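You operate a simulated robot arm through the tools that you are given. There is no shell and no other tool. Be economical: measure what you need, move in short steps, check, and stop when the job is done.

The job below is to be done with a simulated robot arm. You get a single attempt, and the scene is never put back.

## Task
Sweep the bench swarf into the dustpan; tip it into the swarf bucket.
Fine: lay the pan beside the swarf, use the grey brush, spill none, put both back. Set down upright: grey brush. What is to be rubbed or washed off counts as gone when no trace of it is left.

Only the result counts: the job must be done as asked and must still hold three seconds after the hand-in. Knocking over, shifting, dropping, spilling or breaking anything else fails it.

## Robot
A 6-joint arm with a two-finger parallel gripper on a trunk, on a base that drives. Base frame: it is fixed to the floor where the robot stands at the start and does not move with it; the origin is under the middle of the robot, x ahead of it, y to its left, z up; the surface under the hand at the start is at about z = 84. Lengths are in cm, angles in degrees, forces in N, time in s.
Its first joint turns from -166.0 to 166.0 degrees. Places, roughly: bench swarf [50, 10, 80]; island bench edge [50, 0, 80]. Payload 3.91 kg.
The TCP is the grasp point between the finger pads, 3 cm short of the fingertips. In the tool frame z runs along the fingers and y along their closing line. Largest opening 11 cm; finger width 2, thickness 1; the body of the gripper, 4.8 by 11.2 cm, starts 5.5 cm behind the TCP.
Orientation is told as [roll, pitch, yaw] about the base's x, y, z axes, in that order, counted from this pose: with the fingers straight down and closing along the base's y, the tool's x points along the base's -x, its y along +y and its z along -z.

## Interface
- The arm moves only by the tool move_arm. Its argument "increments" is one flat list of numbers, 7 for each row, row after row: the shift along the tool's x, y, z in cm, then the turn, a rotation vector about the tool's x, y, z in degrees, then the opening in per cent of the stroke, from 0 (shut) to 100 (fully open). In form: [x, y, z, ax, ay, az, jaw, x, y, z, ax, ay, az, jaw, ...]. A call has 1 to 20 rows; each row shifts and turns the commanded pose from where the row before left it, along the tool's axes as they then stand. Each row takes 0.2 s and may step no farther than 5 cm and 8.6 degrees from the row before; otherwise, or with a gripper value out of range, the whole call is refused. A pose out of reach is approached as far as the arm can. The call stops where the force on the tool passes 40 N (or 10 N more than at its start, if that is more) or the arm is blocked; 0.2 s more then pass. The fingers move at their own pace (about 10.8 cm/s each) and stop on an object; they squeeze with about 34 N. The grip force told is the motor's: it shows also when the fingers shut on nothing. Time passes only in rows, and 0.2 s behind the last, so rows that do not move let the fingers close. The reply holds the time, the measured pose of the TCP, the force on the tool along the base axes, the opening and the grip force, in the units named above and with some noise, with the torque about the TCP (base axes, N m) and any sound that the robot's microphone picked up.
- Cameras (640 x 400 px; columns grow to the right, rows downward): "scene" is now at [62.72, -6.66, 137.95]; the picture's right is [0.00, -0.17, 0.99], its down [-0.51, 0.85, 0.15] and it looks along [-0.86, -0.50, -0.09] (base axes); focal length 214 px, centre (320, 200). "wrist" rides on the gripper at [7.2, 1.7, -10.3] in the tool frame; the picture's right is [-0.23, 0.97, 0.00], its down [-0.76, -0.18, -0.62] and it looks along [-0.61, -0.14, 0.78] (tool axes); focal length 222 px, centre (320, 200). There is no depth. A picture from a camera that has moved, and an enlarged one, comes with that camera's place and axes in the base frame and with its lens.
- snapshot(camera): a new picture of that camera. The clock stands still meanwhile.
- roll_base(legs): drives the robot by 1 to 6 legs, each [ahead, left, turn to the left] in cm, cm and degrees, along the robot's own axes; the way and the turn of a leg run together, so that a leg with both is an arc; at most 150 cm and 180 degrees a leg. The arm and the cameras ride along, it lands a little off, and it stops where it bumps. It gives what a move gives.
- aim_head(pan, tilt): turns the head with the scene camera to pan (to the left, within 80 degrees either way) and tilt (down, from -29 to 69), counted from straight ahead of the robot. It gives what a move gives.
- zoom(camera, box): a new picture of the part [left, top, right, bottom] of that camera's present view, enlarged. The clock stands still meanwhile.
- finish_job(): hands the job in; it is judged then, once.

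Work in short steps. Places have to be worked out from the pictures, the camera data and where the tool is seen: move nearer, look again, correct. Check each grasp and each placing, and mend what went wrong. You have 120 turns and 98 pictures in all, those below and enlarged ones among them. Open the gripper and draw the arm clear of the work before you hand the job in, unless the task says otherwise; then end with one line.

The tools are called as a command line: name --argument value ..., lists and objects as JSON in quotes. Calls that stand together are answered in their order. move_arm: Moves the arm, as the interface text tells. Its arguments: {"type":"object","properties":{"increments":{"type":"array","items":{"type":"number"}}},"required":["increments"]} The other tools are called the same way: roll_base (legs) drives the base; aim_head (pan, tilt) turns the head that bears the scene camera; snapshot (camera) takes a picture; zoom (camera, box) takes an enlarged picture of a part of a camera's view; finish_job () hands the job in.

At the start:

```text
time: 0.0
ee_pos: [60.59, 0.03, 126.15]
tool_rot: [-0.1, 0.0, 0.0]
wrist_force: [0.1, 0.3, -0.5]
moment: [-0.03, 0.0, 0.02]
finger_gap: 11.0
grip_force: 0.0
robot x, y, heading: [-0.22, -0.05, -0.2]
head pan, tilt: [-80.2, 59.6]
```

scene: 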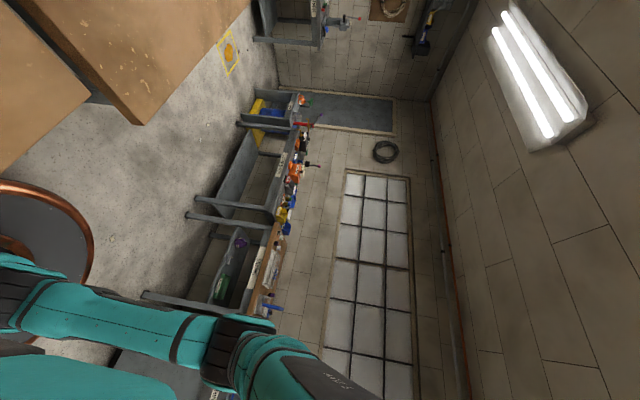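
wrist: 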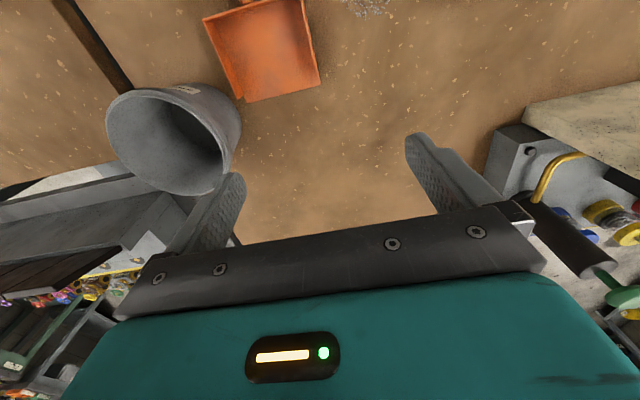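

The scene camera looks away from the bench; I turn the head to see the work surface.

aim_head --pan 0 --tilt 45

snapshot --camera "scene"

```text
time: 1.5
ee_pos: [60.54, -0.01, 126.26]
tool_rot: [0.0, -0.1, 0.0]
wrist_force: [-0.6, 0.8, -0.1]
moment: [-0.01, 0.0, -0.03]
finger_gap: 10.98
grip_force: 0.1
robot x, y, heading: [0.13, -0.07, 0.1]
head pan, tilt: [0.0, 45.0]
```

```text
95 pictures are left
camera scene: at [64.62, -0.06, 130.96], right [0.0, -1.0, 0.0], down [-0.71, 0.0, 0.71], along [-0.71, 0.0, -0.71], focal length 214 px, centre (320, 200)
```

scene: 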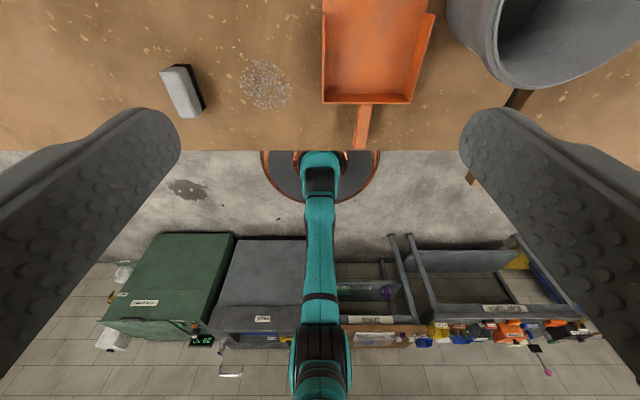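

The camera sees the bench: brush, swarf, pan (handle toward me), bucket. I tilt further down to see the pan's mouth and the rest of the bench.

aim_head --pan 0 --tilt 69

snapshot --camera "scene"

snapshot --camera "wrist"

```text
time: 2.4
ee_pos: [60.5, -0.08, 126.14]
tool_rot: [0.0, -0.1, 0.0]
wrist_force: [-0.4, 0.7, 0.5]
moment: [0.01, 0.01, 0.04]
finger_gap: 11.01
grip_force: 0.0
robot x, y, heading: [0.12, -0.01, 0.1]
head pan, tilt: [0.0, 68.8]
```

```text
94 pictures are left
camera scene: at [61.74, -0.05, 133.49], right [0.0, -1.0, 0.0], down [-0.36, 0.0, 0.93], along [-0.93, 0.0, -0.36], focal length 214 px, centre (320, 200)
```

scene: 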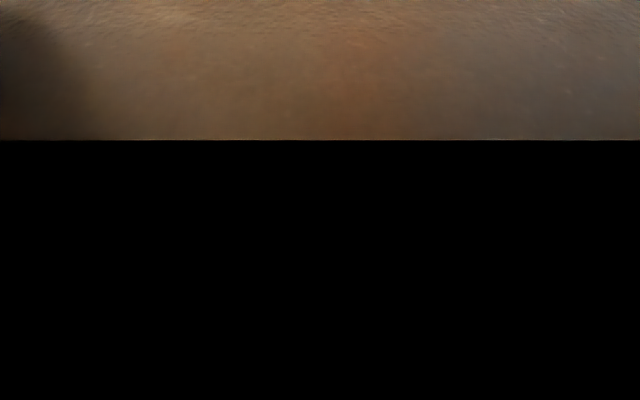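

```text
93 pictures are left
camera wrist: at [53.36, 1.75, 136.44], right [0.23, 0.97, 0.0], down [0.76, -0.18, 0.62], along [0.61, -0.14, -0.78], focal length 222 px, centre (320, 200)
```

wrist: 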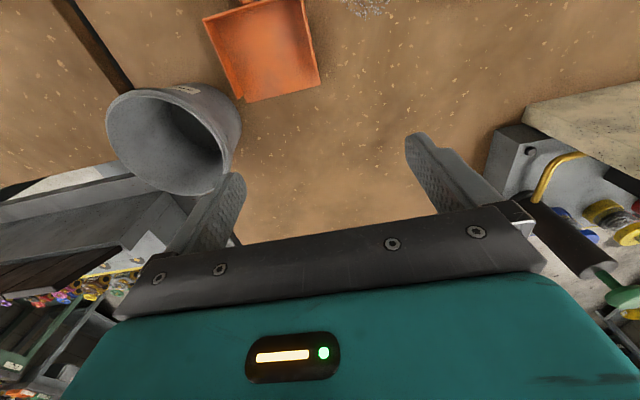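

At that tilt the camera goes into the gripper body; smaller tilt should look more downward. I try tilt 10.

aim_head --pan 0 --tilt 10

snapshot --camera "scene"

```text
time: 3.7
ee_pos: [60.53, 0.06, 126.2]
tool_rot: [0.1, 0.0, -0.1]
wrist_force: [0.0, 0.2, 0.2]
moment: [-0.01, -0.01, 0.0]
finger_gap: 10.98
grip_force: 0.0
robot x, y, heading: [-0.1, -0.36, 0.1]
head pan, tilt: [0.0, 10.0]
```

```text
92 pictures are left
camera scene: at [70.11, -0.05, 129.79], right [0.0, -1.0, 0.0], down [-0.98, 0.0, 0.17], along [-0.17, 0.0, -0.98], focal length 214 px, centre (320, 200)
```

scene: 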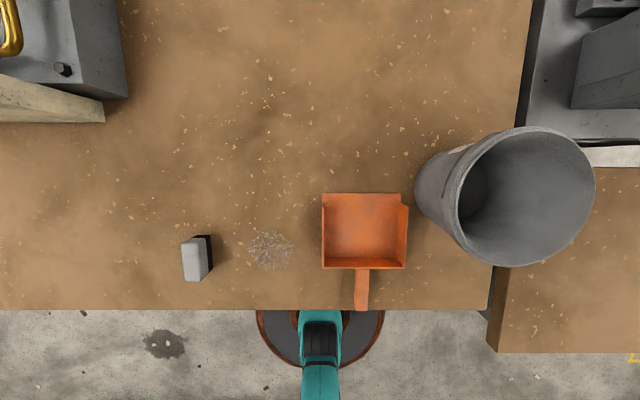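

Good overhead view. I zoom on brush/swarf, pan and bucket for details.

zoom --camera "scene" --box '[150, 200, 310, 300]'

zoom --camera "scene" --box '[290, 180, 450, 320]'

zoom --camera "scene" --box '[390, 100, 640, 290]'

```text
4.00 times, centred on (230, 250) of scene
camera zoom: at [70.11, -0.05, 129.79], right [0.0, -1.0, 0.0], down [-0.98, 0.0, 0.17], along [-0.17, 0.0, -0.98], focal length 858 px, centre (680, 0)
```

zoom: 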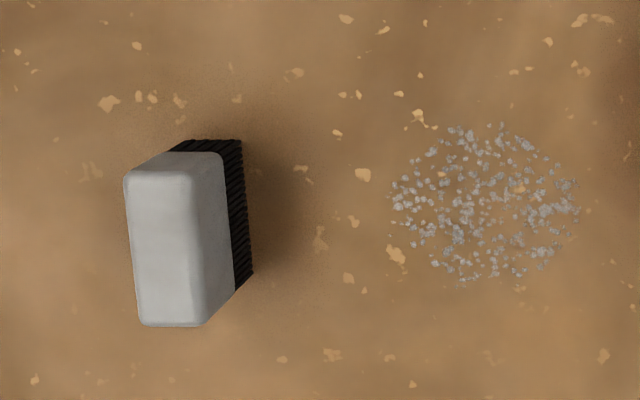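

```text
2.86 times, centred on (370, 250) of scene
camera zoom: at [70.11, -0.05, 129.79], right [0.0, -1.0, 0.0], down [-0.98, 0.0, 0.17], along [-0.17, 0.0, -0.98], focal length 613 px, centre (177, 57)
```

zoom: 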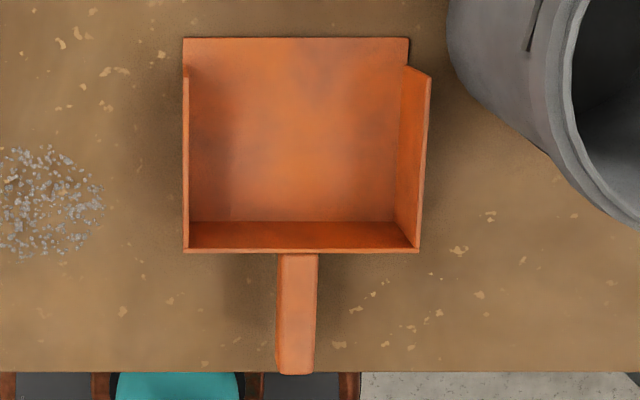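

```text
2.11 times, centred on (515, 195) of scene
camera zoom: at [70.11, -0.05, 129.79], right [0.0, -1.0, 0.0], down [-0.98, 0.0, 0.17], along [-0.17, 0.0, -0.98], focal length 452 px, centre (-90, 210)
```

zoom: 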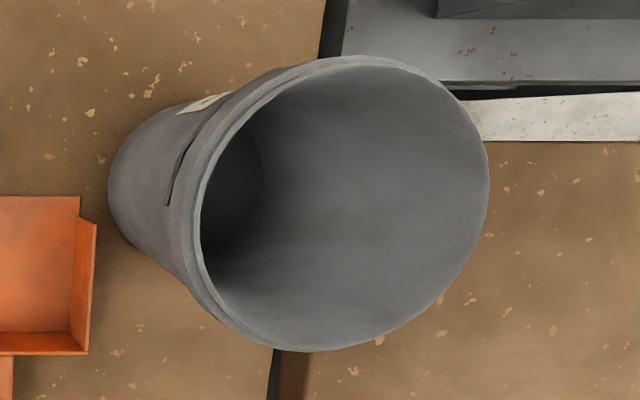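

Brush stands bristles down at about (50, 26.5); pan handle runs along x at y≈-9.6, x≈35–46; swarf centre ≈(50.5, 11), radius 5; bucket ≈(65,-31). I move the hand above the handle and look again with both cameras.

move_arm --increments '[2.79, -1.39, 3, 0, 0, 0, 60, 2.79, -1.39, 3, 0, 0, 0, 60, 2.79, -1.39, 3, 0, 0, 0, 60, 2.79, -1.39, 3, 0, 0, 0, 60, 2.79, -1.39, 3, 0, 0, 0, 60, 2.79, -1.39, 3, 0, 0, 0, 60, 2.79, -1.39, 3, 0, 0, 0, 60]'

snapshot --camera "wrist"

snapshot --camera "scene"

```text
time: 5.3
ee_pos: [41.05, -9.66, 105.17]
tool_rot: [0.0, 0.0, 0.0]
wrist_force: [0.3, 0.0, 0.2]
moment: [0.03, 0.0, -0.01]
finger_gap: 6.61
grip_force: 0.0
robot x, y, heading: [0.14, -0.13, -0.2]
head pan, tilt: [0.0, 10.0]
```

```text
88 pictures are left
camera wrist: at [33.84, -8.02, 115.4], right [0.23, 0.97, 0.0], down [0.76, -0.18, 0.62], along [0.61, -0.14, -0.78], focal length 222 px, centre (320, 200)
```

wrist: 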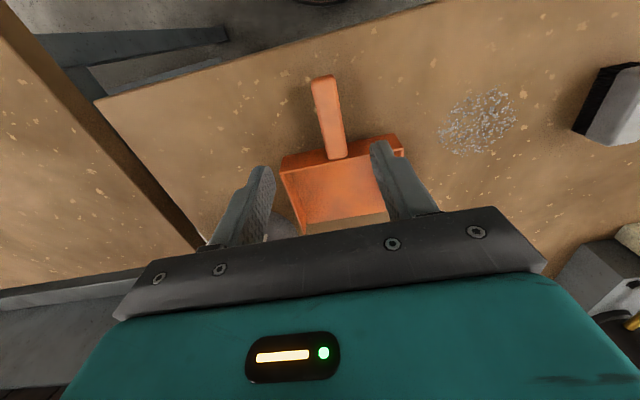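

```text
87 pictures are left
camera scene: at [50.6, -9.81, 108.76], right [0.0, -1.0, 0.0], down [-0.98, 0.0, 0.17], along [-0.17, 0.0, -0.98], focal length 214 px, centre (320, 200)
```

scene: 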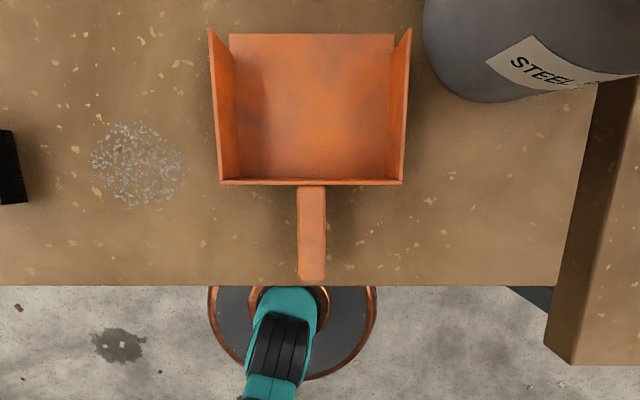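

The bench is at z≈84; pan spans x 48.8–63.6, y -0.5 to -17.4 with walls ~5 high; the raised handle spans x 39–48.8 at y≈-9.0. I descend over the handle.

move_arm --increments '[-0.88, 0.16, 3.2, 0, 0, 0, 60, -0.88, 0.16, 3.2, 0, 0, 0, 60, -0.88, 0.17, 3.2, 0, 0, 0, 60, -0.88, 0.17, 3.2, 0, 0, 0, 60]'

snapshot --camera "wrist"

snapshot --camera "scene"

```text
time: 6.3
ee_pos: [44.56, -9.09, 92.34]
tool_rot: [0.0, 0.0, 0.0]
wrist_force: [-0.2, -0.5, 0.2]
moment: [-0.02, -0.01, -0.02]
finger_gap: 6.57
grip_force: 0.0
robot x, y, heading: [-0.12, 0.08, 0.2]
head pan, tilt: [0.0, 10.0]
```

```text
86 pictures are left
camera wrist: at [37.29, -7.4, 102.69], right [0.23, 0.97, 0.0], down [0.76, -0.18, 0.62], along [0.61, -0.14, -0.78], focal length 222 px, centre (320, 200)
```

wrist: 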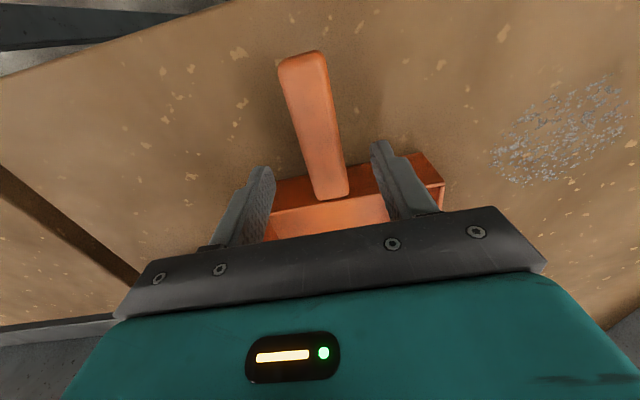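

```text
85 pictures are left
camera scene: at [54.05, -9.2, 96.05], right [0.0, -1.0, 0.0], down [-0.98, 0.0, 0.17], along [-0.17, 0.0, -0.98], focal length 214 px, centre (320, 200)
```

scene: 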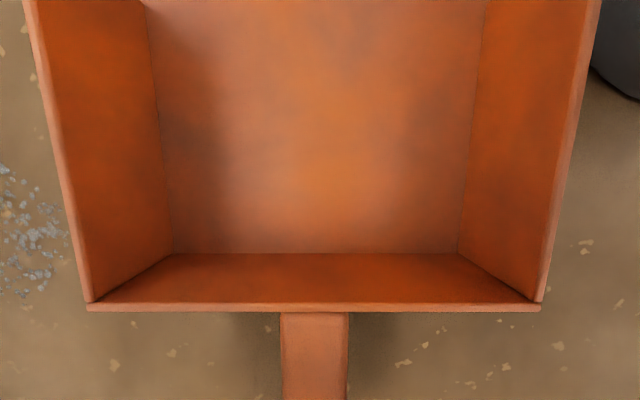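

Handle is centred between the fingers. I lower to z≈87.9 and close.

move_arm --increments '[0, 0, 1.5, 0, 0, 0, 60, 0, 0, 1.5, 0, 0, 0, 60, 0, 0, 1.4, 0, 0, 0, 60]'

move_arm --increments '[0, 0, 0, 0, 0, 0, 0, 0, 0, 0, 0, 0, 0, 0, 0, 0, 0, 0, 0, 0, 0]'

snapshot --camera "wrist"

```text
time: 7.1
ee_pos: [44.56, -9.05, 87.88]
tool_rot: [0.0, 0.0, 0.1]
wrist_force: [0.6, 0.4, -0.3]
moment: [0.01, 0.04, -0.01]
finger_gap: 6.6
grip_force: 0.0
robot x, y, heading: [0.33, -0.24, 0.0]
head pan, tilt: [0.0, 10.0]
```

```text
time: 7.9
ee_pos: [44.61, -8.91, 87.91]
tool_rot: [0.0, 0.0, 0.1]
wrist_force: [-0.1, -0.1, 0.6]
moment: [-0.02, 0.13, 0.02]
finger_gap: 2.79
grip_force: 34.1
robot x, y, heading: [0.18, -0.11, -0.0]
head pan, tilt: [0.0, 10.0]
```

```text
84 pictures are left
camera wrist: at [37.27, -7.35, 98.25], right [0.23, 0.97, 0.0], down [0.76, -0.18, 0.62], along [0.61, -0.14, -0.78], focal length 222 px, centre (320, 200)
```

wrist: 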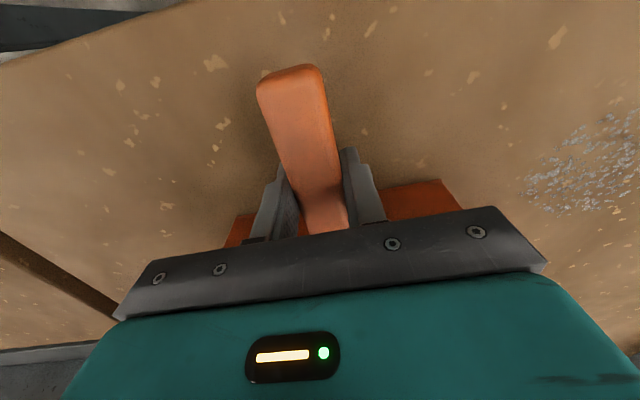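

Gripped (2.79 cm). I lift it gently 4 cm and watch the moment for slip.

move_arm --increments '[0, 0, -1, 0, 0, 0, 0, 0, 0, -1, 0, 0, 0, 0, 0, 0, -2, 0, 0, 0, 0, 0, 0, 0, 0, 0, 0, 0]'

snapshot --camera "scene"

```text
time: 8.9
ee_pos: [44.52, -9.12, 91.98]
tool_rot: [0.0, 0.0, -0.1]
wrist_force: [-0.1, 0.9, -1.2]
moment: [-0.04, 0.06, 0.01]
finger_gap: 2.75
grip_force: 33.6
robot x, y, heading: [-0.01, -0.08, 0.2]
head pan, tilt: [0.0, 10.0]
```

```text
83 pictures are left
camera scene: at [54.07, -9.21, 95.63], right [0.0, -1.0, 0.0], down [-0.98, 0.0, 0.17], along [-0.17, 0.0, -0.98], focal length 214 px, centre (320, 200)
```

scene: 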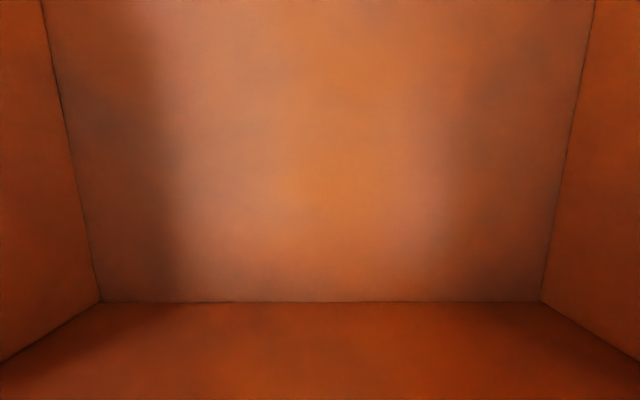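

Pan lifted, very light and firmly held. Before placing it I test, while empty, the tipping posture: raise, turn it mouth to +y, then go over the bucket (≈(65,-29.5), rim z≈100).

move_arm --increments '[0, 0, -4.5, 0, 0, 0, 0, 0, 0, -4.5, 0, 0, 0, 0, 0, 0, -4.5, 0, 0, 0, 0, 0, 0, -4.5, 0, 0, 0, 0, 0, 0, -4.5, 0, 0, 0, 0, 0, 0, -4.5, 0, 0, 0, 0, 0, 0, -4.5, 0, 0, 0, 0, 0, 0, 0, 0, 0, -7.5, 0, 0, 0, 0, 0, 0, -7.5, 0, 0, 0, 0, 0, 0, -7.5, 0, 0, 0, 0, 0, 0, -7.5, 0, 0, 0, 0, 0, 0, -7.5, 0, 0, 0, 0, 0, 0, -7.5, 0, 0, 0, 0, 0, 0, -7.5, 0, 0, 0, 0, 0, 0, -7.5, 0, 0, 0, 0, 0, 0, -7.5, 0, 0, 0, 0, 0, 0, -7.5, 0, 0, 0, 0, 0, 0, -7.5, 0, 0, 0, 0, 0, 0, -7.5, 0]'

snapshot --camera "wrist"

snapshot --camera "scene"

```text
time: 12.9
ee_pos: [44.55, -8.98, 123.39]
tool_rot: [0.0, -0.1, 90.1]
wrist_force: [-0.2, -0.2, 0.2]
moment: [-0.08, -0.01, 0.05]
finger_gap: 2.75
grip_force: 34.0
robot x, y, heading: [-0.05, -0.22, -0.0]
head pan, tilt: [0.0, 10.0]
```

```text
82 pictures are left
camera wrist: at [42.92, -16.23, 133.72], right [-0.97, 0.22, 0.0], down [0.18, 0.76, 0.62], along [0.14, 0.61, -0.78], focal length 222 px, centre (320, 200)
```

wrist: 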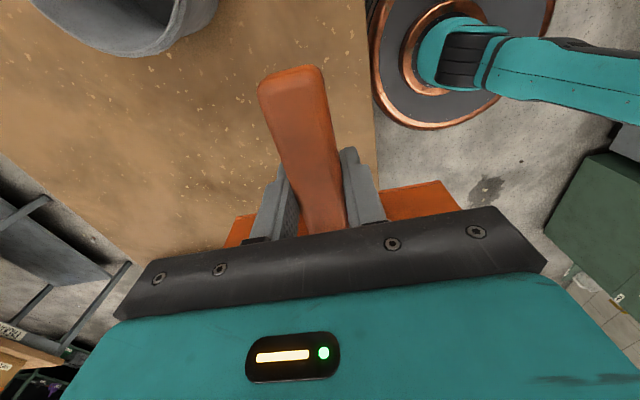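

```text
81 pictures are left
camera scene: at [44.68, 0.31, 127.07], right [1.0, 0.0, 0.0], down [0.0, -0.98, 0.17], along [0.0, -0.17, -0.98], focal length 214 px, centre (320, 200)
```

scene: 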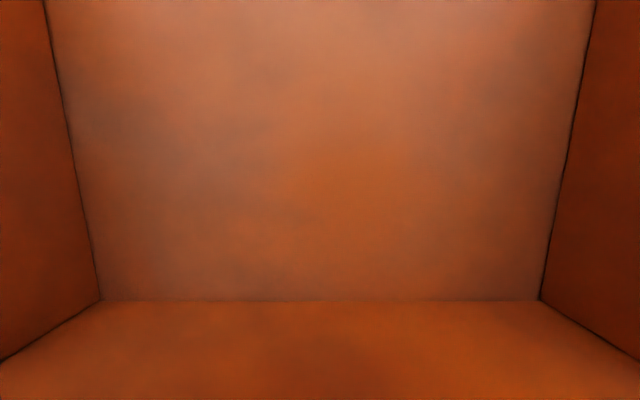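

Pan faces +y and is level. I carry it to (65,-48.5) and test the tilt.

move_arm --increments '[3.95, -2.04, 0, 0, 0, 0, 0, 3.95, -2.04, 0, 0, 0, 0, 0, 3.95, -2.04, 0, 0, 0, 0, 0, 3.95, -2.04, 0, 0, 0, 0, 0, 3.95, -2.04, 0, 0, 0, 0, 0, 3.95, -2.04, 0, 0, 0, 0, 0, 3.95, -2.04, 0, 0, 0, 0, 0, 3.95, -2.04, 0, 0, 0, 0, 0, 3.95, -2.04, 0, 0, 0, 0, 0, 3.95, -2.04, 0, 0, 0, 0, 0, 0, 0, 0, 0, 8, 0, 0, 0, 0, 0, 0, 8, 0, 0, 0, 0, 0, 0, 8, 0, 0, 0, 0, 0, 0, 8, 0, 0, 0, 0, 0, 0, 8, 0, 0, 0, 0, 0, 0, 8, 0, 0, 0, 0, 0, 0, 8, 0, 0]'

snapshot --camera "wrist"

snapshot --camera "scene"

```text
time: 16.5
ee_pos: [64.85, -48.33, 123.17]
tool_rot: [0.0, 56.2, 90.0]
wrist_force: [1.0, -0.2, -0.5]
moment: [0.01, 0.0, 0.04]
finger_gap: 2.78
grip_force: 34.2
out of reach, approached as far as the arm can: row 10
robot x, y, heading: [-0.01, -0.24, 0.3]
head pan, tilt: [0.0, 10.0]
```

```text
80 pictures are left
camera wrist: at [63.19, -43.85, 134.84], right [-0.97, 0.13, -0.19], down [0.18, 0.94, -0.29], along [0.14, -0.31, -0.94], focal length 222 px, centre (320, 200)
```

wrist: 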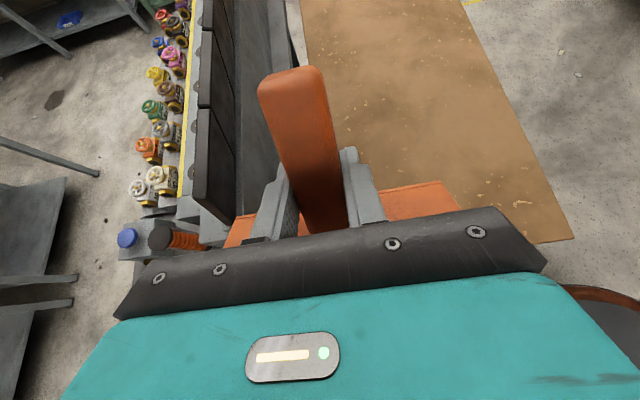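

```text
79 pictures are left
camera scene: at [64.98, -40.19, 117.31], right [1.0, 0.0, 0.0], down [0.0, -0.4, 0.91], along [0.0, -0.91, -0.4], focal length 214 px, centre (320, 200)
```

scene: 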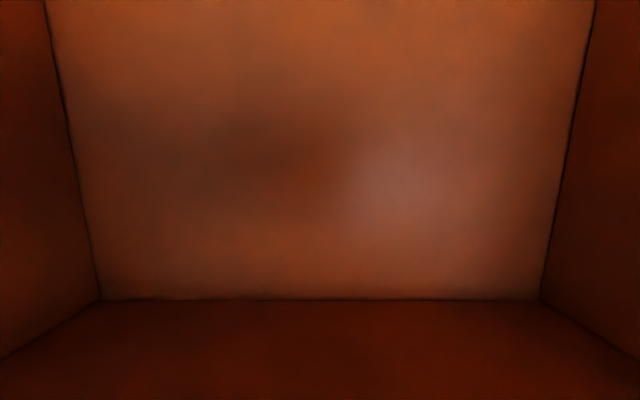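

Tipping works with no slip. I level the pan and carry it back to place it with its lip at y≈4.8, centred on the swarf (x≈50.4).

move_arm --increments '[0, 0, 0, 0, -8, 0, 0, 0, 0, 0, 0, -8, 0, 0, 0, 0, 0, 0, -8, 0, 0, 0, 0, 0, 0, -8, 0, 0, 0, 0, 0, 0, -8, 0, 0, 0, 0, 0, 0, -8, 0, 0, 0, 0, 0, 0, -8, 0, 0, -4.26, 1.81, 0, 0, 0, 0, 0, -4.26, 1.81, 0, 0, 0, 0, 0, -4.26, 1.81, 0, 0, 0, 0, 0, -4.26, 1.81, 0, 0, 0, 0, 0, -4.26, 1.81, 0, 0, 0, 0, 0, -4.26, 1.81, 0, 0, 0, 0, 0, -4.26, 1.81, 0, 0, 0, 0, 0, -4.26, 1.81, 0, 0, 0, 0, 0, 0, 0, 0, 0, 0, 0, 0]'

```text
time: 19.9
ee_pos: [50.22, -14.43, 122.9]
tool_rot: [-0.1, 0.0, 90.0]
wrist_force: [0.9, -0.4, -1.7]
moment: [-0.07, 0.03, 0.03]
finger_gap: 2.79
grip_force: 33.6
robot x, y, heading: [-0.07, -0.3, -0.1]
head pan, tilt: [0.0, 10.0]
```

Level again at (50.2,-14.4). I lower to z≈90 and look from the wrist.

move_arm --increments '[-0.2, -0.15, 4.7, 0, 0, 0, 0, 0, 0, 4.7, 0, 0, 0, 0, 0, 0, 4.7, 0, 0, 0, 0, 0, 0, 4.7, 0, 0, 0, 0, 0, 0, 4.7, 0, 0, 0, 0, 0, 0, 4.7, 0, 0, 0, 0, 0, 0, 3.7, 0, 0, 0, 0, 0, 0, 0, 0, 0, 0, 0]'

snapshot --camera "wrist"

```text
time: 21.7
ee_pos: [50.54, -14.18, 91.35]
tool_rot: [0.0, -0.1, 90.0]
wrist_force: [-1.3, 1.0, -1.3]
moment: [-0.07, -0.03, -0.03]
finger_gap: 2.77
grip_force: 33.9
robot x, y, heading: [-0.26, 0.11, -0.0]
head pan, tilt: [0.0, 10.0]
```

```text
78 pictures are left
camera wrist: at [48.87, -21.27, 101.53], right [-0.97, 0.23, 0.0], down [0.18, 0.76, 0.62], along [0.14, 0.61, -0.78], focal length 222 px, centre (320, 200)
```

wrist: 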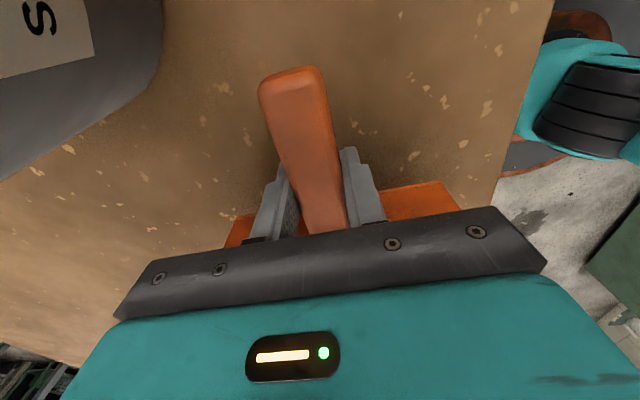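

Clear of everything. I lower the last 3.4 cm, then open and lift.

move_arm --increments '[0, 0, 1.5, 0, 0, 0, 0, 0, 0, 1.2, 0, 0, 0, 0, 0, 0, 0.5, 0, 0, 0, 0, 0, 0, 0.25, 0, 0, 0, 0, 0, 0, 0, 0, 0, 0, 0]'

move_arm --increments '[0, 0, 0, 0, 0, 0, 50, 0, 0, 0, 0, 0, 0, 50, 0, 0, 0, 0, 0, 0, 50]'

move_arm --increments '[0, 0, -2, 0, 0, 0, 50, 0, 0, -4, 0, 0, 0, 50, 0, 0, -5, 0, 0, 0, 50, 0, 0, -5, 0, 0, 0, 50, 0, 0, -5, 0, 0, 0, 50, 0, 0, -5, 0, 0, 0, 50, 0, 0, -4, 0, 0, 0, 50]'

snapshot --camera "scene"

```text
time: 22.9
ee_pos: [50.59, -13.95, 87.87]
tool_rot: [-0.1, 0.0, 90.0]
wrist_force: [1.3, -1.2, 22.0]
moment: [0.8, 0.01, -0.02]
finger_gap: 2.77
grip_force: 34.0
robot x, y, heading: [-0.41, 0.21, -0.1]
head pan, tilt: [0.0, 10.0]
```

```text
time: 23.7
ee_pos: [50.57, -14.0, 87.79]
tool_rot: [-0.1, 0.0, 90.1]
wrist_force: [0.1, -0.7, 0.3]
moment: [-0.01, 0.01, -0.01]
finger_gap: 5.5
grip_force: 0.0
robot x, y, heading: [-0.03, -0.09, -0.1]
head pan, tilt: [0.0, 10.0]
```

```text
time: 25.3
ee_pos: [50.52, -14.04, 117.73]
tool_rot: [0.1, 0.1, 90.0]
wrist_force: [0.8, 0.5, 0.2]
moment: [-0.04, 0.02, -0.01]
finger_gap: 5.48
grip_force: 0.0
robot x, y, heading: [-0.1, -0.15, 0.0]
head pan, tilt: [0.0, 10.0]
```

```text
77 pictures are left
camera scene: at [50.57, -4.78, 121.37], right [1.0, 0.0, 0.0], down [0.0, -0.98, 0.17], along [0.0, -0.17, -0.98], focal length 214 px, centre (320, 200)
```

scene: 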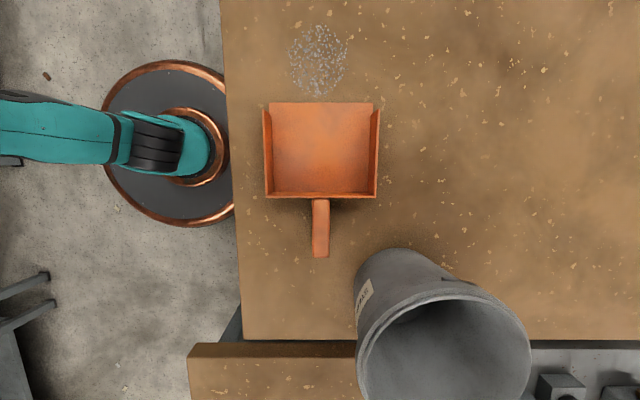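

Pan is laid with its lip about 1 cm from the swarf, centred. Now I turn the hand back to yaw 0 and go over the brush at about (50, 26.5).

move_arm --increments '[0, 0, 0, 0, 0, 7.5, 60, 0, 0, 0, 0, 0, 7.5, 60, 0, 0, 0, 0, 0, 7.5, 60, 0, 0, 0, 0, 0, 7.5, 60, 0, 0, 0, 0, 0, 7.5, 60, 0, 0, 0, 0, 0, 7.5, 60, 0, 0, 0, 0, 0, 7.5, 60, 0, 0, 0, 0, 0, 7.5, 60, 0, 0, 0, 0, 0, 7.5, 60, 0, 0, 0, 0, 0, 7.5, 60, 0, 0, 0, 0, 0, 7.5, 60, 0, 0, 0, 0, 0, 7.5, 60, 0.08, 4.95, 0, 0, 0, 0, 60, 0.08, 4.95, 0, 0, 0, 0, 60, 0.08, 4.95, 0, 0, 0, 0, 60, 0.08, 4.95, 0, 0, 0, 0, 60, 0.08, 4.95, 0, 0, 0, 0, 60, 0.08, 4.95, 0, 0, 0, 0, 60, 0.08, 4.95, 0, 0, 0, 0, 60, 0.08, 4.95, 0, 0, 0, 0, 60]'

snapshot --camera "scene"

snapshot --camera "wrist"

```text
time: 29.5
ee_pos: [49.77, 25.36, 117.91]
tool_rot: [0.0, 0.0, -0.1]
wrist_force: [-1.3, -0.9, 0.0]
moment: [0.02, -0.05, -0.03]
finger_gap: 6.58
grip_force: 0.1
robot x, y, heading: [-0.11, 0.15, 0.1]
head pan, tilt: [0.0, 10.0]
```

```text
76 pictures are left
camera scene: at [59.29, 25.19, 121.5], right [0.0, -1.0, 0.0], down [-0.98, 0.0, 0.17], along [-0.17, 0.0, -0.98], focal length 214 px, centre (320, 200)
```

scene: 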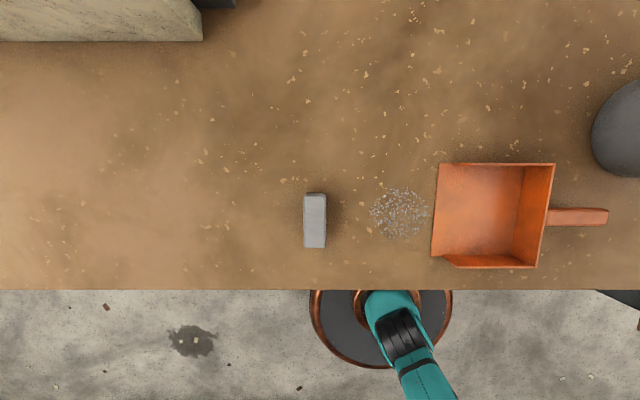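

```text
75 pictures are left
camera wrist: at [42.53, 27.0, 128.13], right [0.23, 0.97, 0.0], down [0.76, -0.18, 0.62], along [0.61, -0.14, -0.78], focal length 222 px, centre (320, 200)
```

wrist: 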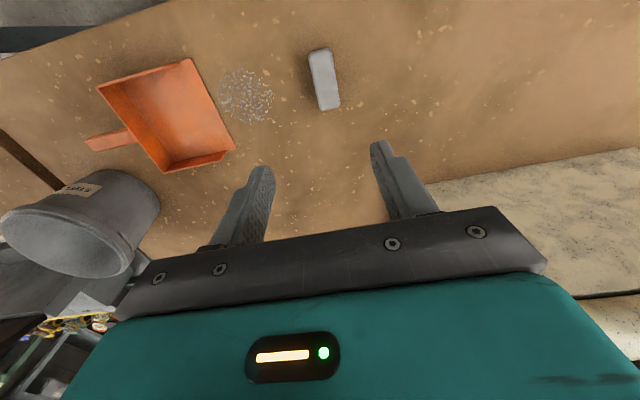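

Brush is at about (50.2, 26.0), ~3.5 x 8.8 cm. I go down to z≈98 over it and look.

move_arm --increments '[-0.1, 0.16, 4.9, 0, 0, 0, 60, -0.1, 0.16, 4.9, 0, 0, 0, 60, -0.1, 0.16, 4.9, 0, 0, 0, 60, -0.1, 0.16, 4.9, 0, 0, 0, 60]'

snapshot --camera "scene"

snapshot --camera "wrist"

```text
time: 30.5
ee_pos: [50.4, 25.96, 98.32]
tool_rot: [0.1, 0.0, 0.0]
wrist_force: [-0.2, 0.2, 0.3]
moment: [0.03, -0.05, -0.02]
finger_gap: 6.6
grip_force: 0.0
robot x, y, heading: [0.26, -0.16, 0.3]
head pan, tilt: [0.0, 10.0]
```

```text
74 pictures are left
camera scene: at [59.87, 25.96, 101.88], right [0.0, -1.0, 0.0], down [-0.98, 0.0, 0.17], along [-0.17, 0.0, -0.98], focal length 214 px, centre (320, 200)
```

scene: 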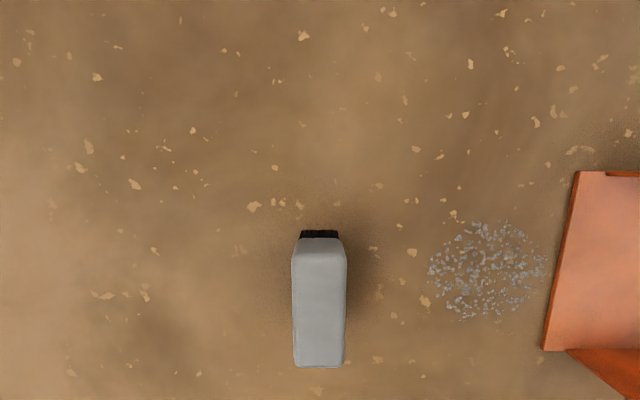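

```text
73 pictures are left
camera wrist: at [43.12, 27.76, 108.52], right [0.23, 0.97, 0.0], down [0.76, -0.18, 0.62], along [0.61, -0.14, -0.78], focal length 222 px, centre (320, 200)
```

wrist: 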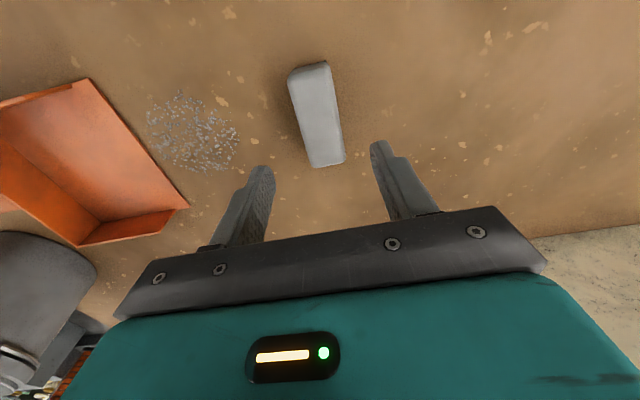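

Brush centre ≈(49.9, 26.0), top at z≈89.3, yaw ~0. I descend to z≈88.8 and grip it.

move_arm --increments '[0.2, 0, 3.2, 0, 0, 0, 60, 0.2, 0, 3.2, 0, 0, 0, 60, 0, 0, 1.6, 0, 0, 0, 60, 0, 0, 1.5, 0, 0, 0, 60]'

snapshot --camera "wrist"

snapshot --camera "scene"

```text
time: 31.5
ee_pos: [50.04, 26.18, 88.67]
tool_rot: [0.0, 0.0, 0.0]
wrist_force: [0.3, -0.1, -0.3]
moment: [-0.02, -0.01, -0.05]
finger_gap: 6.6
grip_force: 0.1
robot x, y, heading: [0.1, -0.19, -0.0]
head pan, tilt: [0.0, 10.0]
```

```text
72 pictures are left
camera wrist: at [42.71, 27.75, 98.94], right [0.23, 0.97, 0.0], down [0.76, -0.18, 0.62], along [0.61, -0.14, -0.78], focal length 222 px, centre (320, 200)
```

wrist: 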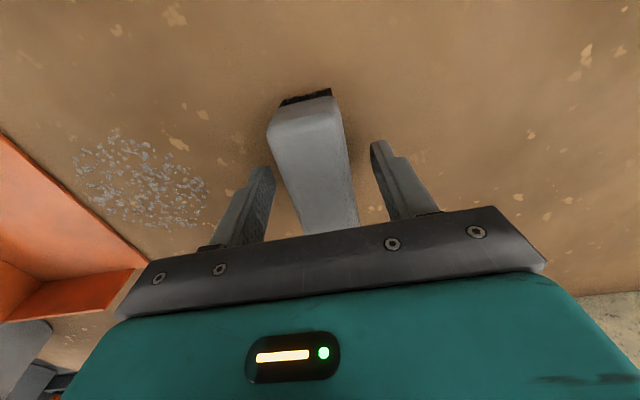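

```text
71 pictures are left
camera scene: at [59.47, 25.95, 92.3], right [0.0, -1.0, 0.0], down [-0.98, 0.0, 0.17], along [-0.17, 0.0, -0.98], focal length 214 px, centre (320, 200)
```

scene: 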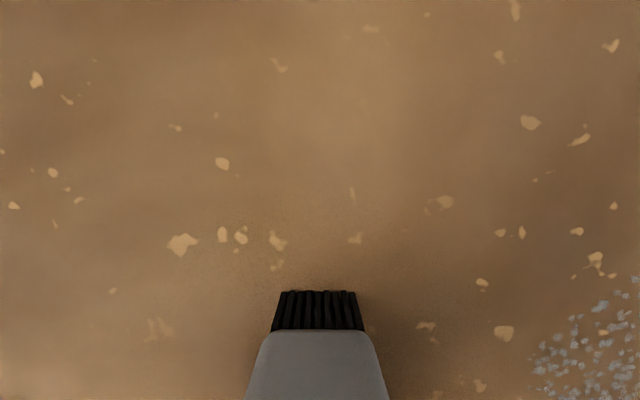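

Body spans z≈86–89.5 with 2 cm bristles below; fingers straddle it. Close.

move_arm --increments '[0, 0, 0, 0, 0, 0, 0, 0, 0, 0, 0, 0, 0, 0, 0, 0, 0, 0, 0, 0, 0]'

move_arm --increments '[0, 0, -0.7, 0, 0, 0, 0, 0, 0, -1.3, 0, 0, 0, 0, 0, 0, -2, 0, 0, 0, 0]'

snapshot --camera "wrist"

snapshot --camera "scene"

```text
time: 32.3
ee_pos: [50.01, 26.05, 88.61]
tool_rot: [0.0, 0.0, 0.0]
wrist_force: [-0.1, -0.7, -0.3]
moment: [-0.01, -0.03, 0.0]
finger_gap: 3.53
grip_force: 33.8
robot x, y, heading: [-0.25, -0.04, -0.0]
head pan, tilt: [0.0, 10.0]
```

```text
time: 33.1
ee_pos: [49.8, 26.15, 92.53]
tool_rot: [-0.1, 0.0, 0.0]
wrist_force: [-0.6, 0.3, -0.3]
moment: [-0.01, 0.02, -0.03]
finger_gap: 3.53
grip_force: 33.9
robot x, y, heading: [0.02, -0.31, 0.2]
head pan, tilt: [0.0, 10.0]
```

```text
70 pictures are left
camera wrist: at [42.66, 27.82, 102.92], right [0.23, 0.97, 0.0], down [0.76, -0.18, 0.62], along [0.61, -0.14, -0.78], focal length 222 px, centre (320, 200)
```

wrist: 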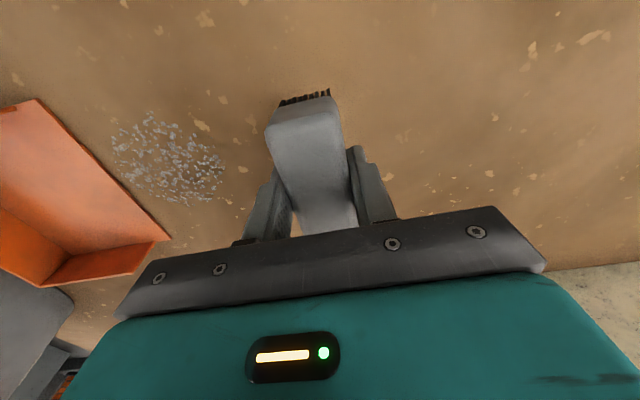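

```text
69 pictures are left
camera scene: at [59.41, 26.02, 96.26], right [0.0, -1.0, 0.0], down [-0.98, 0.0, 0.17], along [-0.17, 0.0, -0.98], focal length 214 px, centre (320, 200)
```

scene: 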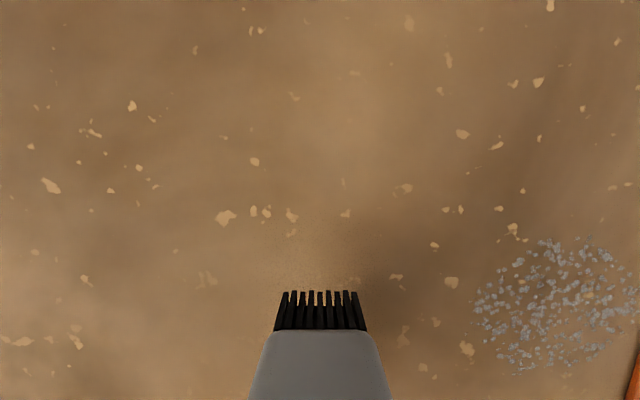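

Brush held firm. First pass covers the low-x part of the swarf (brush centre x=48.2), sweeping -y up to the pan lip (y≈5).

move_arm --increments '[0.8, -3.5, 0, 0, 0, 0, 0, 0.8, -3.5, 0, 0, 0, 0, 0, 0, 0, 2, 0, 0, 0, 0, 0, 0, 1.95, 0, 0, 0, 0, 0, 0, 0, 0, 0, 0, 0]'

move_arm --increments '[0, -1.5, 0, 0, 0, 0, 0, 0, -1.5, 0, 0, 0, 0, 0, 0, -1.5, 0, 0, 0, 0, 0, 0, -1.5, 0, 0, 0, 0, 0, 0, -1.5, 0, 0, 0, 0, 0]'

snapshot --camera "wrist"

```text
time: 34.3
ee_pos: [48.47, 19.1, 88.73]
tool_rot: [0.0, 0.0, 0.1]
wrist_force: [0.3, -0.1, -0.7]
moment: [-0.02, -0.02, 0.04]
finger_gap: 3.56
grip_force: 34.1
robot x, y, heading: [-0.07, -0.1, -0.2]
head pan, tilt: [0.0, 10.0]
```

```text
time: 35.5
ee_pos: [48.19, 11.6, 88.77]
tool_rot: [0.0, 0.0, 0.0]
wrist_force: [-0.8, -0.6, -0.5]
moment: [-0.01, -0.04, 0.02]
finger_gap: 3.53
grip_force: 34.4
robot x, y, heading: [-0.24, -0.19, 0.3]
head pan, tilt: [0.0, 10.0]
```

```text
68 pictures are left
camera wrist: at [41.0, 13.31, 99.05], right [0.23, 0.97, 0.0], down [0.76, -0.18, 0.62], along [0.61, -0.14, -0.78], focal length 222 px, centre (320, 200)
```

wrist: 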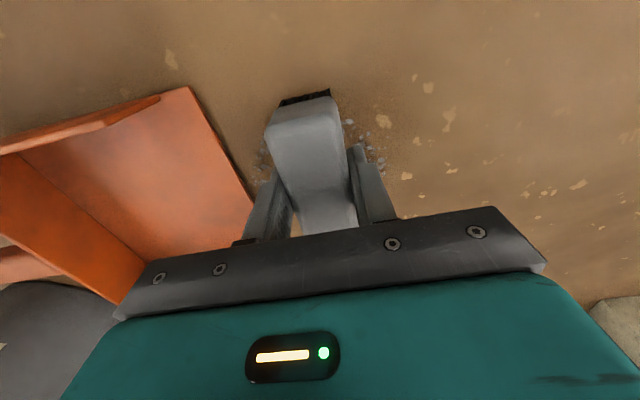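

Some flecks remain behind the brush; bristles are ~0.15 cm high. I zoom to check whether any are being carried.

zoom --camera "wrist" --box '[200, 60, 440, 220]'

snapshot --camera "scene"

```text
2.50 times, centred on (320, 140) of wrist
camera zoom: at [41.0, 13.31, 99.05], right [0.23, 0.97, 0.0], down [0.76, -0.18, 0.62], along [0.61, -0.14, -0.78], focal length 555 px, centre (320, 350)
```

zoom: 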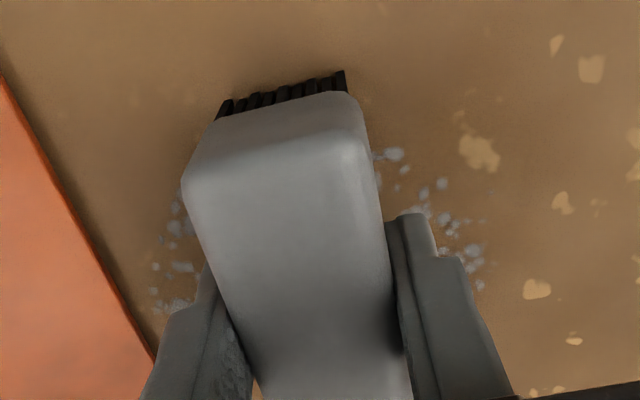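

```text
66 pictures are left
camera scene: at [57.76, 11.52, 92.41], right [0.0, -1.0, 0.0], down [-0.98, 0.0, 0.17], along [-0.17, 0.0, -0.98], focal length 214 px, centre (320, 200)
```

scene: 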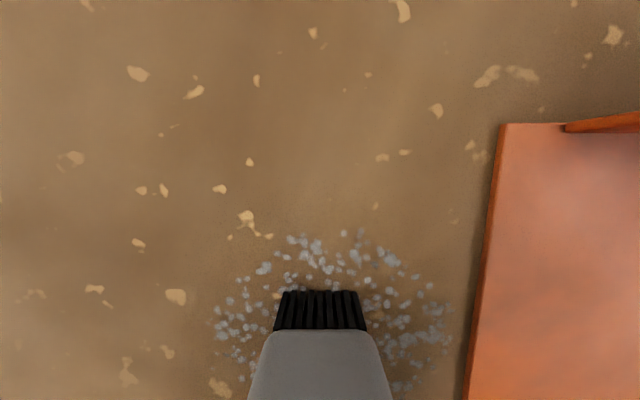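

The swarf has not moved: bristles weren't touching. I lift, go back behind the swarf, and press down until light contact.

move_arm --increments '[0, 0, -3, 0, 0, 0, 0, 0, 4, 0, 0, 0, 0, 0, 0, 3.5, 0, 0, 0, 0, 0, 0, 0, 2.6, 0, 0, 0, 0, 0, 0, 0.3, 0, 0, 0, 0, 0, 0, 0.3, 0, 0, 0, 0, 0, 0, 0, 0, 0, 0, 0]'

```text
time: 37.1
ee_pos: [48.27, 19.26, 88.7]
tool_rot: [0.2, 0.0, -0.1]
wrist_force: [0.0, 2.0, 24.4]
moment: [0.09, 0.5, 0.0]
finger_gap: 3.54
grip_force: 34.3
robot x, y, heading: [-0.32, -0.11, 0.1]
head pan, tilt: [0.0, 10.0]
```

Contact with 24 N. I ease slightly and sweep, then check.

move_arm --increments '[0, -1, -0.1, 0, 0, 0, 0, 0, -1.5, 0, 0, 0, 0, 0, 0, -1.5, 0, 0, 0, 0, 0, 0, -1.5, 0, 0, 0, 0, 0, 0, -1.5, 0, 0, 0, 0, 0, 0, -0.5, 0, 0, 0, 0, 0]'

snapshot --camera "scene"

```text
time: 38.5
ee_pos: [48.29, 11.55, 88.57]
tool_rot: [0.0, -0.1, 0.0]
wrist_force: [-0.5, 0.0, -0.5]
moment: [-0.01, 0.01, -0.05]
finger_gap: 3.56
grip_force: 33.9
robot x, y, heading: [-0.21, -0.25, -0.2]
head pan, tilt: [0.0, 10.0]
```

```text
65 pictures are left
camera scene: at [57.84, 11.45, 92.33], right [0.0, -1.0, 0.0], down [-0.98, 0.0, 0.17], along [-0.17, 0.0, -0.98], focal length 214 px, centre (320, 200)
```

scene: 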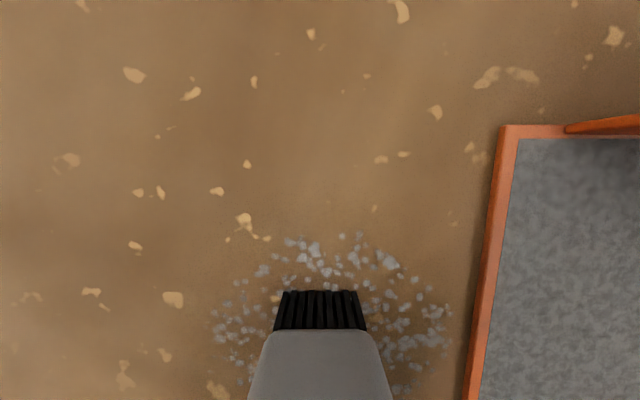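

The pan floor now shows a layer of swarf: sweeping with contact is collecting it, though flecks remain on the bench. I continue the stroke toward the lip, slightly lower.

move_arm --increments '[0, -1.2, 0.1, 0, 0, 0, 0, 0, -1.2, 0, 0, 0, 0, 0, 0, -1.2, 0, 0, 0, 0, 0, 0, -0.6, 0, 0, 0, 0, 0]'

snapshot --camera "scene"

snapshot --camera "wrist"

```text
time: 39.5
ee_pos: [48.26, 7.53, 88.59]
tool_rot: [0.0, -0.2, 0.0]
wrist_force: [0.6, 7.7, 22.2]
moment: [0.31, 0.24, -0.09]
finger_gap: 3.54
grip_force: 34.3
robot x, y, heading: [0.13, 0.39, 0.1]
head pan, tilt: [0.0, 10.0]
```

```text
64 pictures are left
camera scene: at [57.81, 7.44, 92.29], right [0.0, -1.0, 0.0], down [-0.99, 0.0, 0.17], along [-0.17, 0.0, -0.99], focal length 214 px, centre (320, 200)
```

scene: 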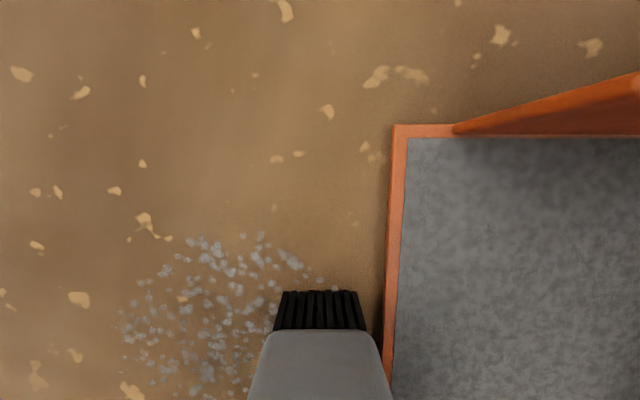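

```text
63 pictures are left
camera wrist: at [41.04, 9.22, 98.91], right [0.23, 0.97, 0.0], down [0.76, -0.18, 0.62], along [0.61, -0.14, -0.78], focal length 222 px, centre (320, 200)
```

wrist: 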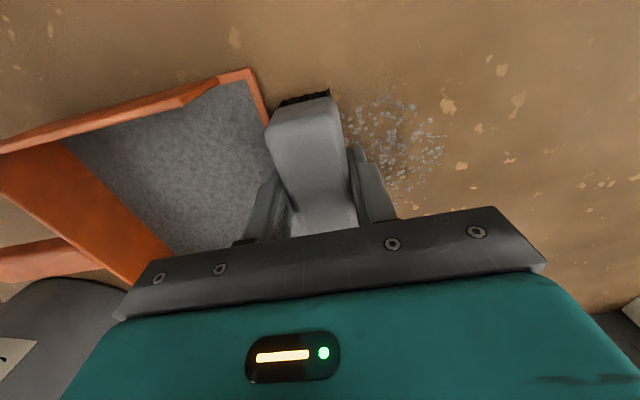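

Some flecks got collected but many remain. I lift, go back and sweep again at x≈52.5, with steady pressure.

move_arm --increments '[0, 0, -3, 0, 0, 0, 0, -1.4, 3.9, 0, 0, 0, 0, 0, -1.4, 3.9, 0, 0, 0, 0, 0, -1.4, 3.9, 0, 0, 0, 0, 0, 0, 0, 2.5, 0, 0, 0, 0, 0, 0, 0.5, 0, 0, 0, 0, 0, 0, 0, 0, 0, 0, 0]'

snapshot --camera "wrist"

```text
time: 41.1
ee_pos: [52.42, 19.08, 88.63]
tool_rot: [0.1, 0.0, 0.0]
wrist_force: [1.4, 1.8, 1.9]
moment: [0.02, -0.09, -0.01]
finger_gap: 3.51
grip_force: 34.1
robot x, y, heading: [0.1, 0.13, 0.1]
head pan, tilt: [0.0, 10.0]
```

```text
62 pictures are left
camera wrist: at [45.25, 20.82, 98.93], right [0.23, 0.97, 0.0], down [0.76, -0.18, 0.62], along [0.61, -0.14, -0.78], focal length 222 px, centre (320, 200)
```

wrist: 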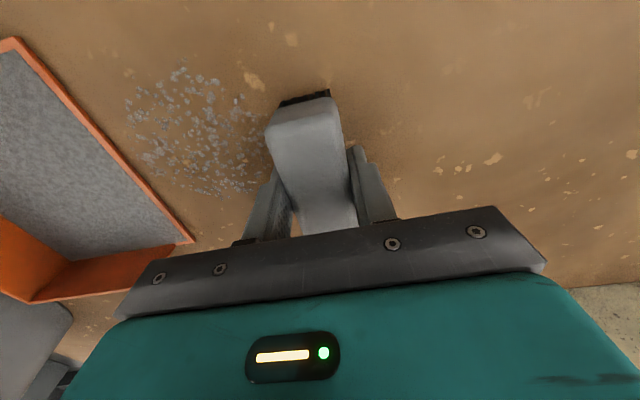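

move_arm --increments '[0, -1, 0.12, 0, 0, 0, 0, 0, -1.5, 0, 0, 0, 0, 0, 0, -1.5, 0, 0, 0, 0, 0, 0, -1.5, 0, 0, 0, 0, 0, 0, -1.5, 0, 0, 0, 0, 0, 0, -1.5, 0, 0, 0, 0, 0, 0, -1.5, 0, 0, 0, 0, 0, 0, -1.4, 0, 0, 0, 0, 0]'

snapshot --camera "wrist"

```text
time: 42.9
ee_pos: [52.5, 7.8, 88.43]
tool_rot: [0.0, 0.0, 0.1]
wrist_force: [1.3, 11.6, 30.8]
moment: [0.29, -0.05, -0.02]
finger_gap: 3.57
grip_force: 33.9
robot x, y, heading: [0.15, 0.11, -0.2]
head pan, tilt: [0.0, 10.0]
```

```text
61 pictures are left
camera wrist: at [45.25, 9.47, 98.81], right [0.23, 0.97, 0.0], down [0.76, -0.18, 0.62], along [0.61, -0.14, -0.78], focal length 222 px, centre (320, 200)
```

wrist: 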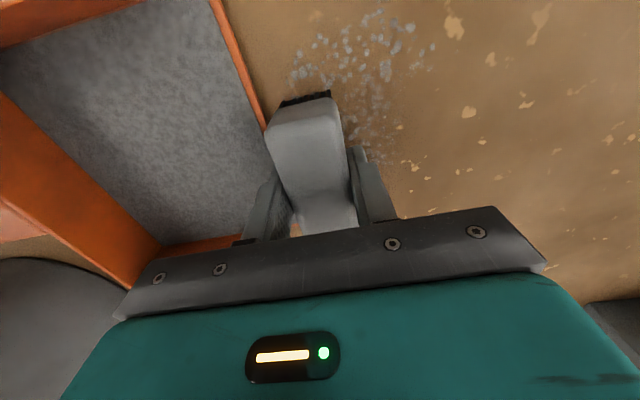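

Traces are thinning where the brush passes. I lift and get an overview of what's left.

move_arm --increments '[0, 0, -4, 0, 0, 0, 0, 1.2, 4.2, -4, 0, 0, 0, 0, 1.2, 4.2, -4, 0, 0, 0, 0, 1.2, 3, -4, 0, 0, 0, 0]'

zoom --camera "scene" --box '[280, 160, 520, 310]'

```text
refused: row 2 steps farther than a row can; nothing moved
```

```text
2.67 times, centred on (400, 235) of scene
camera zoom: at [62.01, 7.68, 92.19], right [0.0, -1.0, 0.0], down [-0.99, 0.0, 0.17], along [-0.17, 0.0, -0.99], focal length 572 px, centre (107, 107)
```

zoom: 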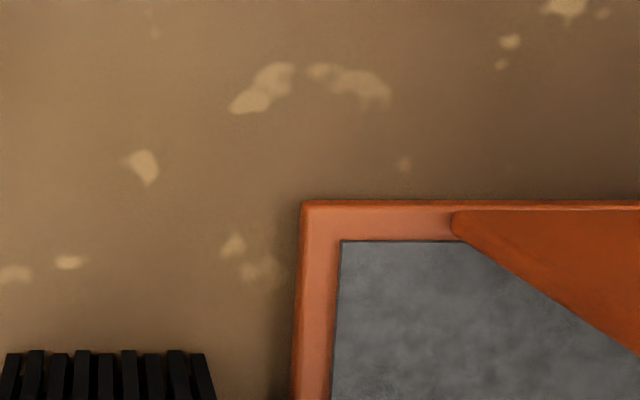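

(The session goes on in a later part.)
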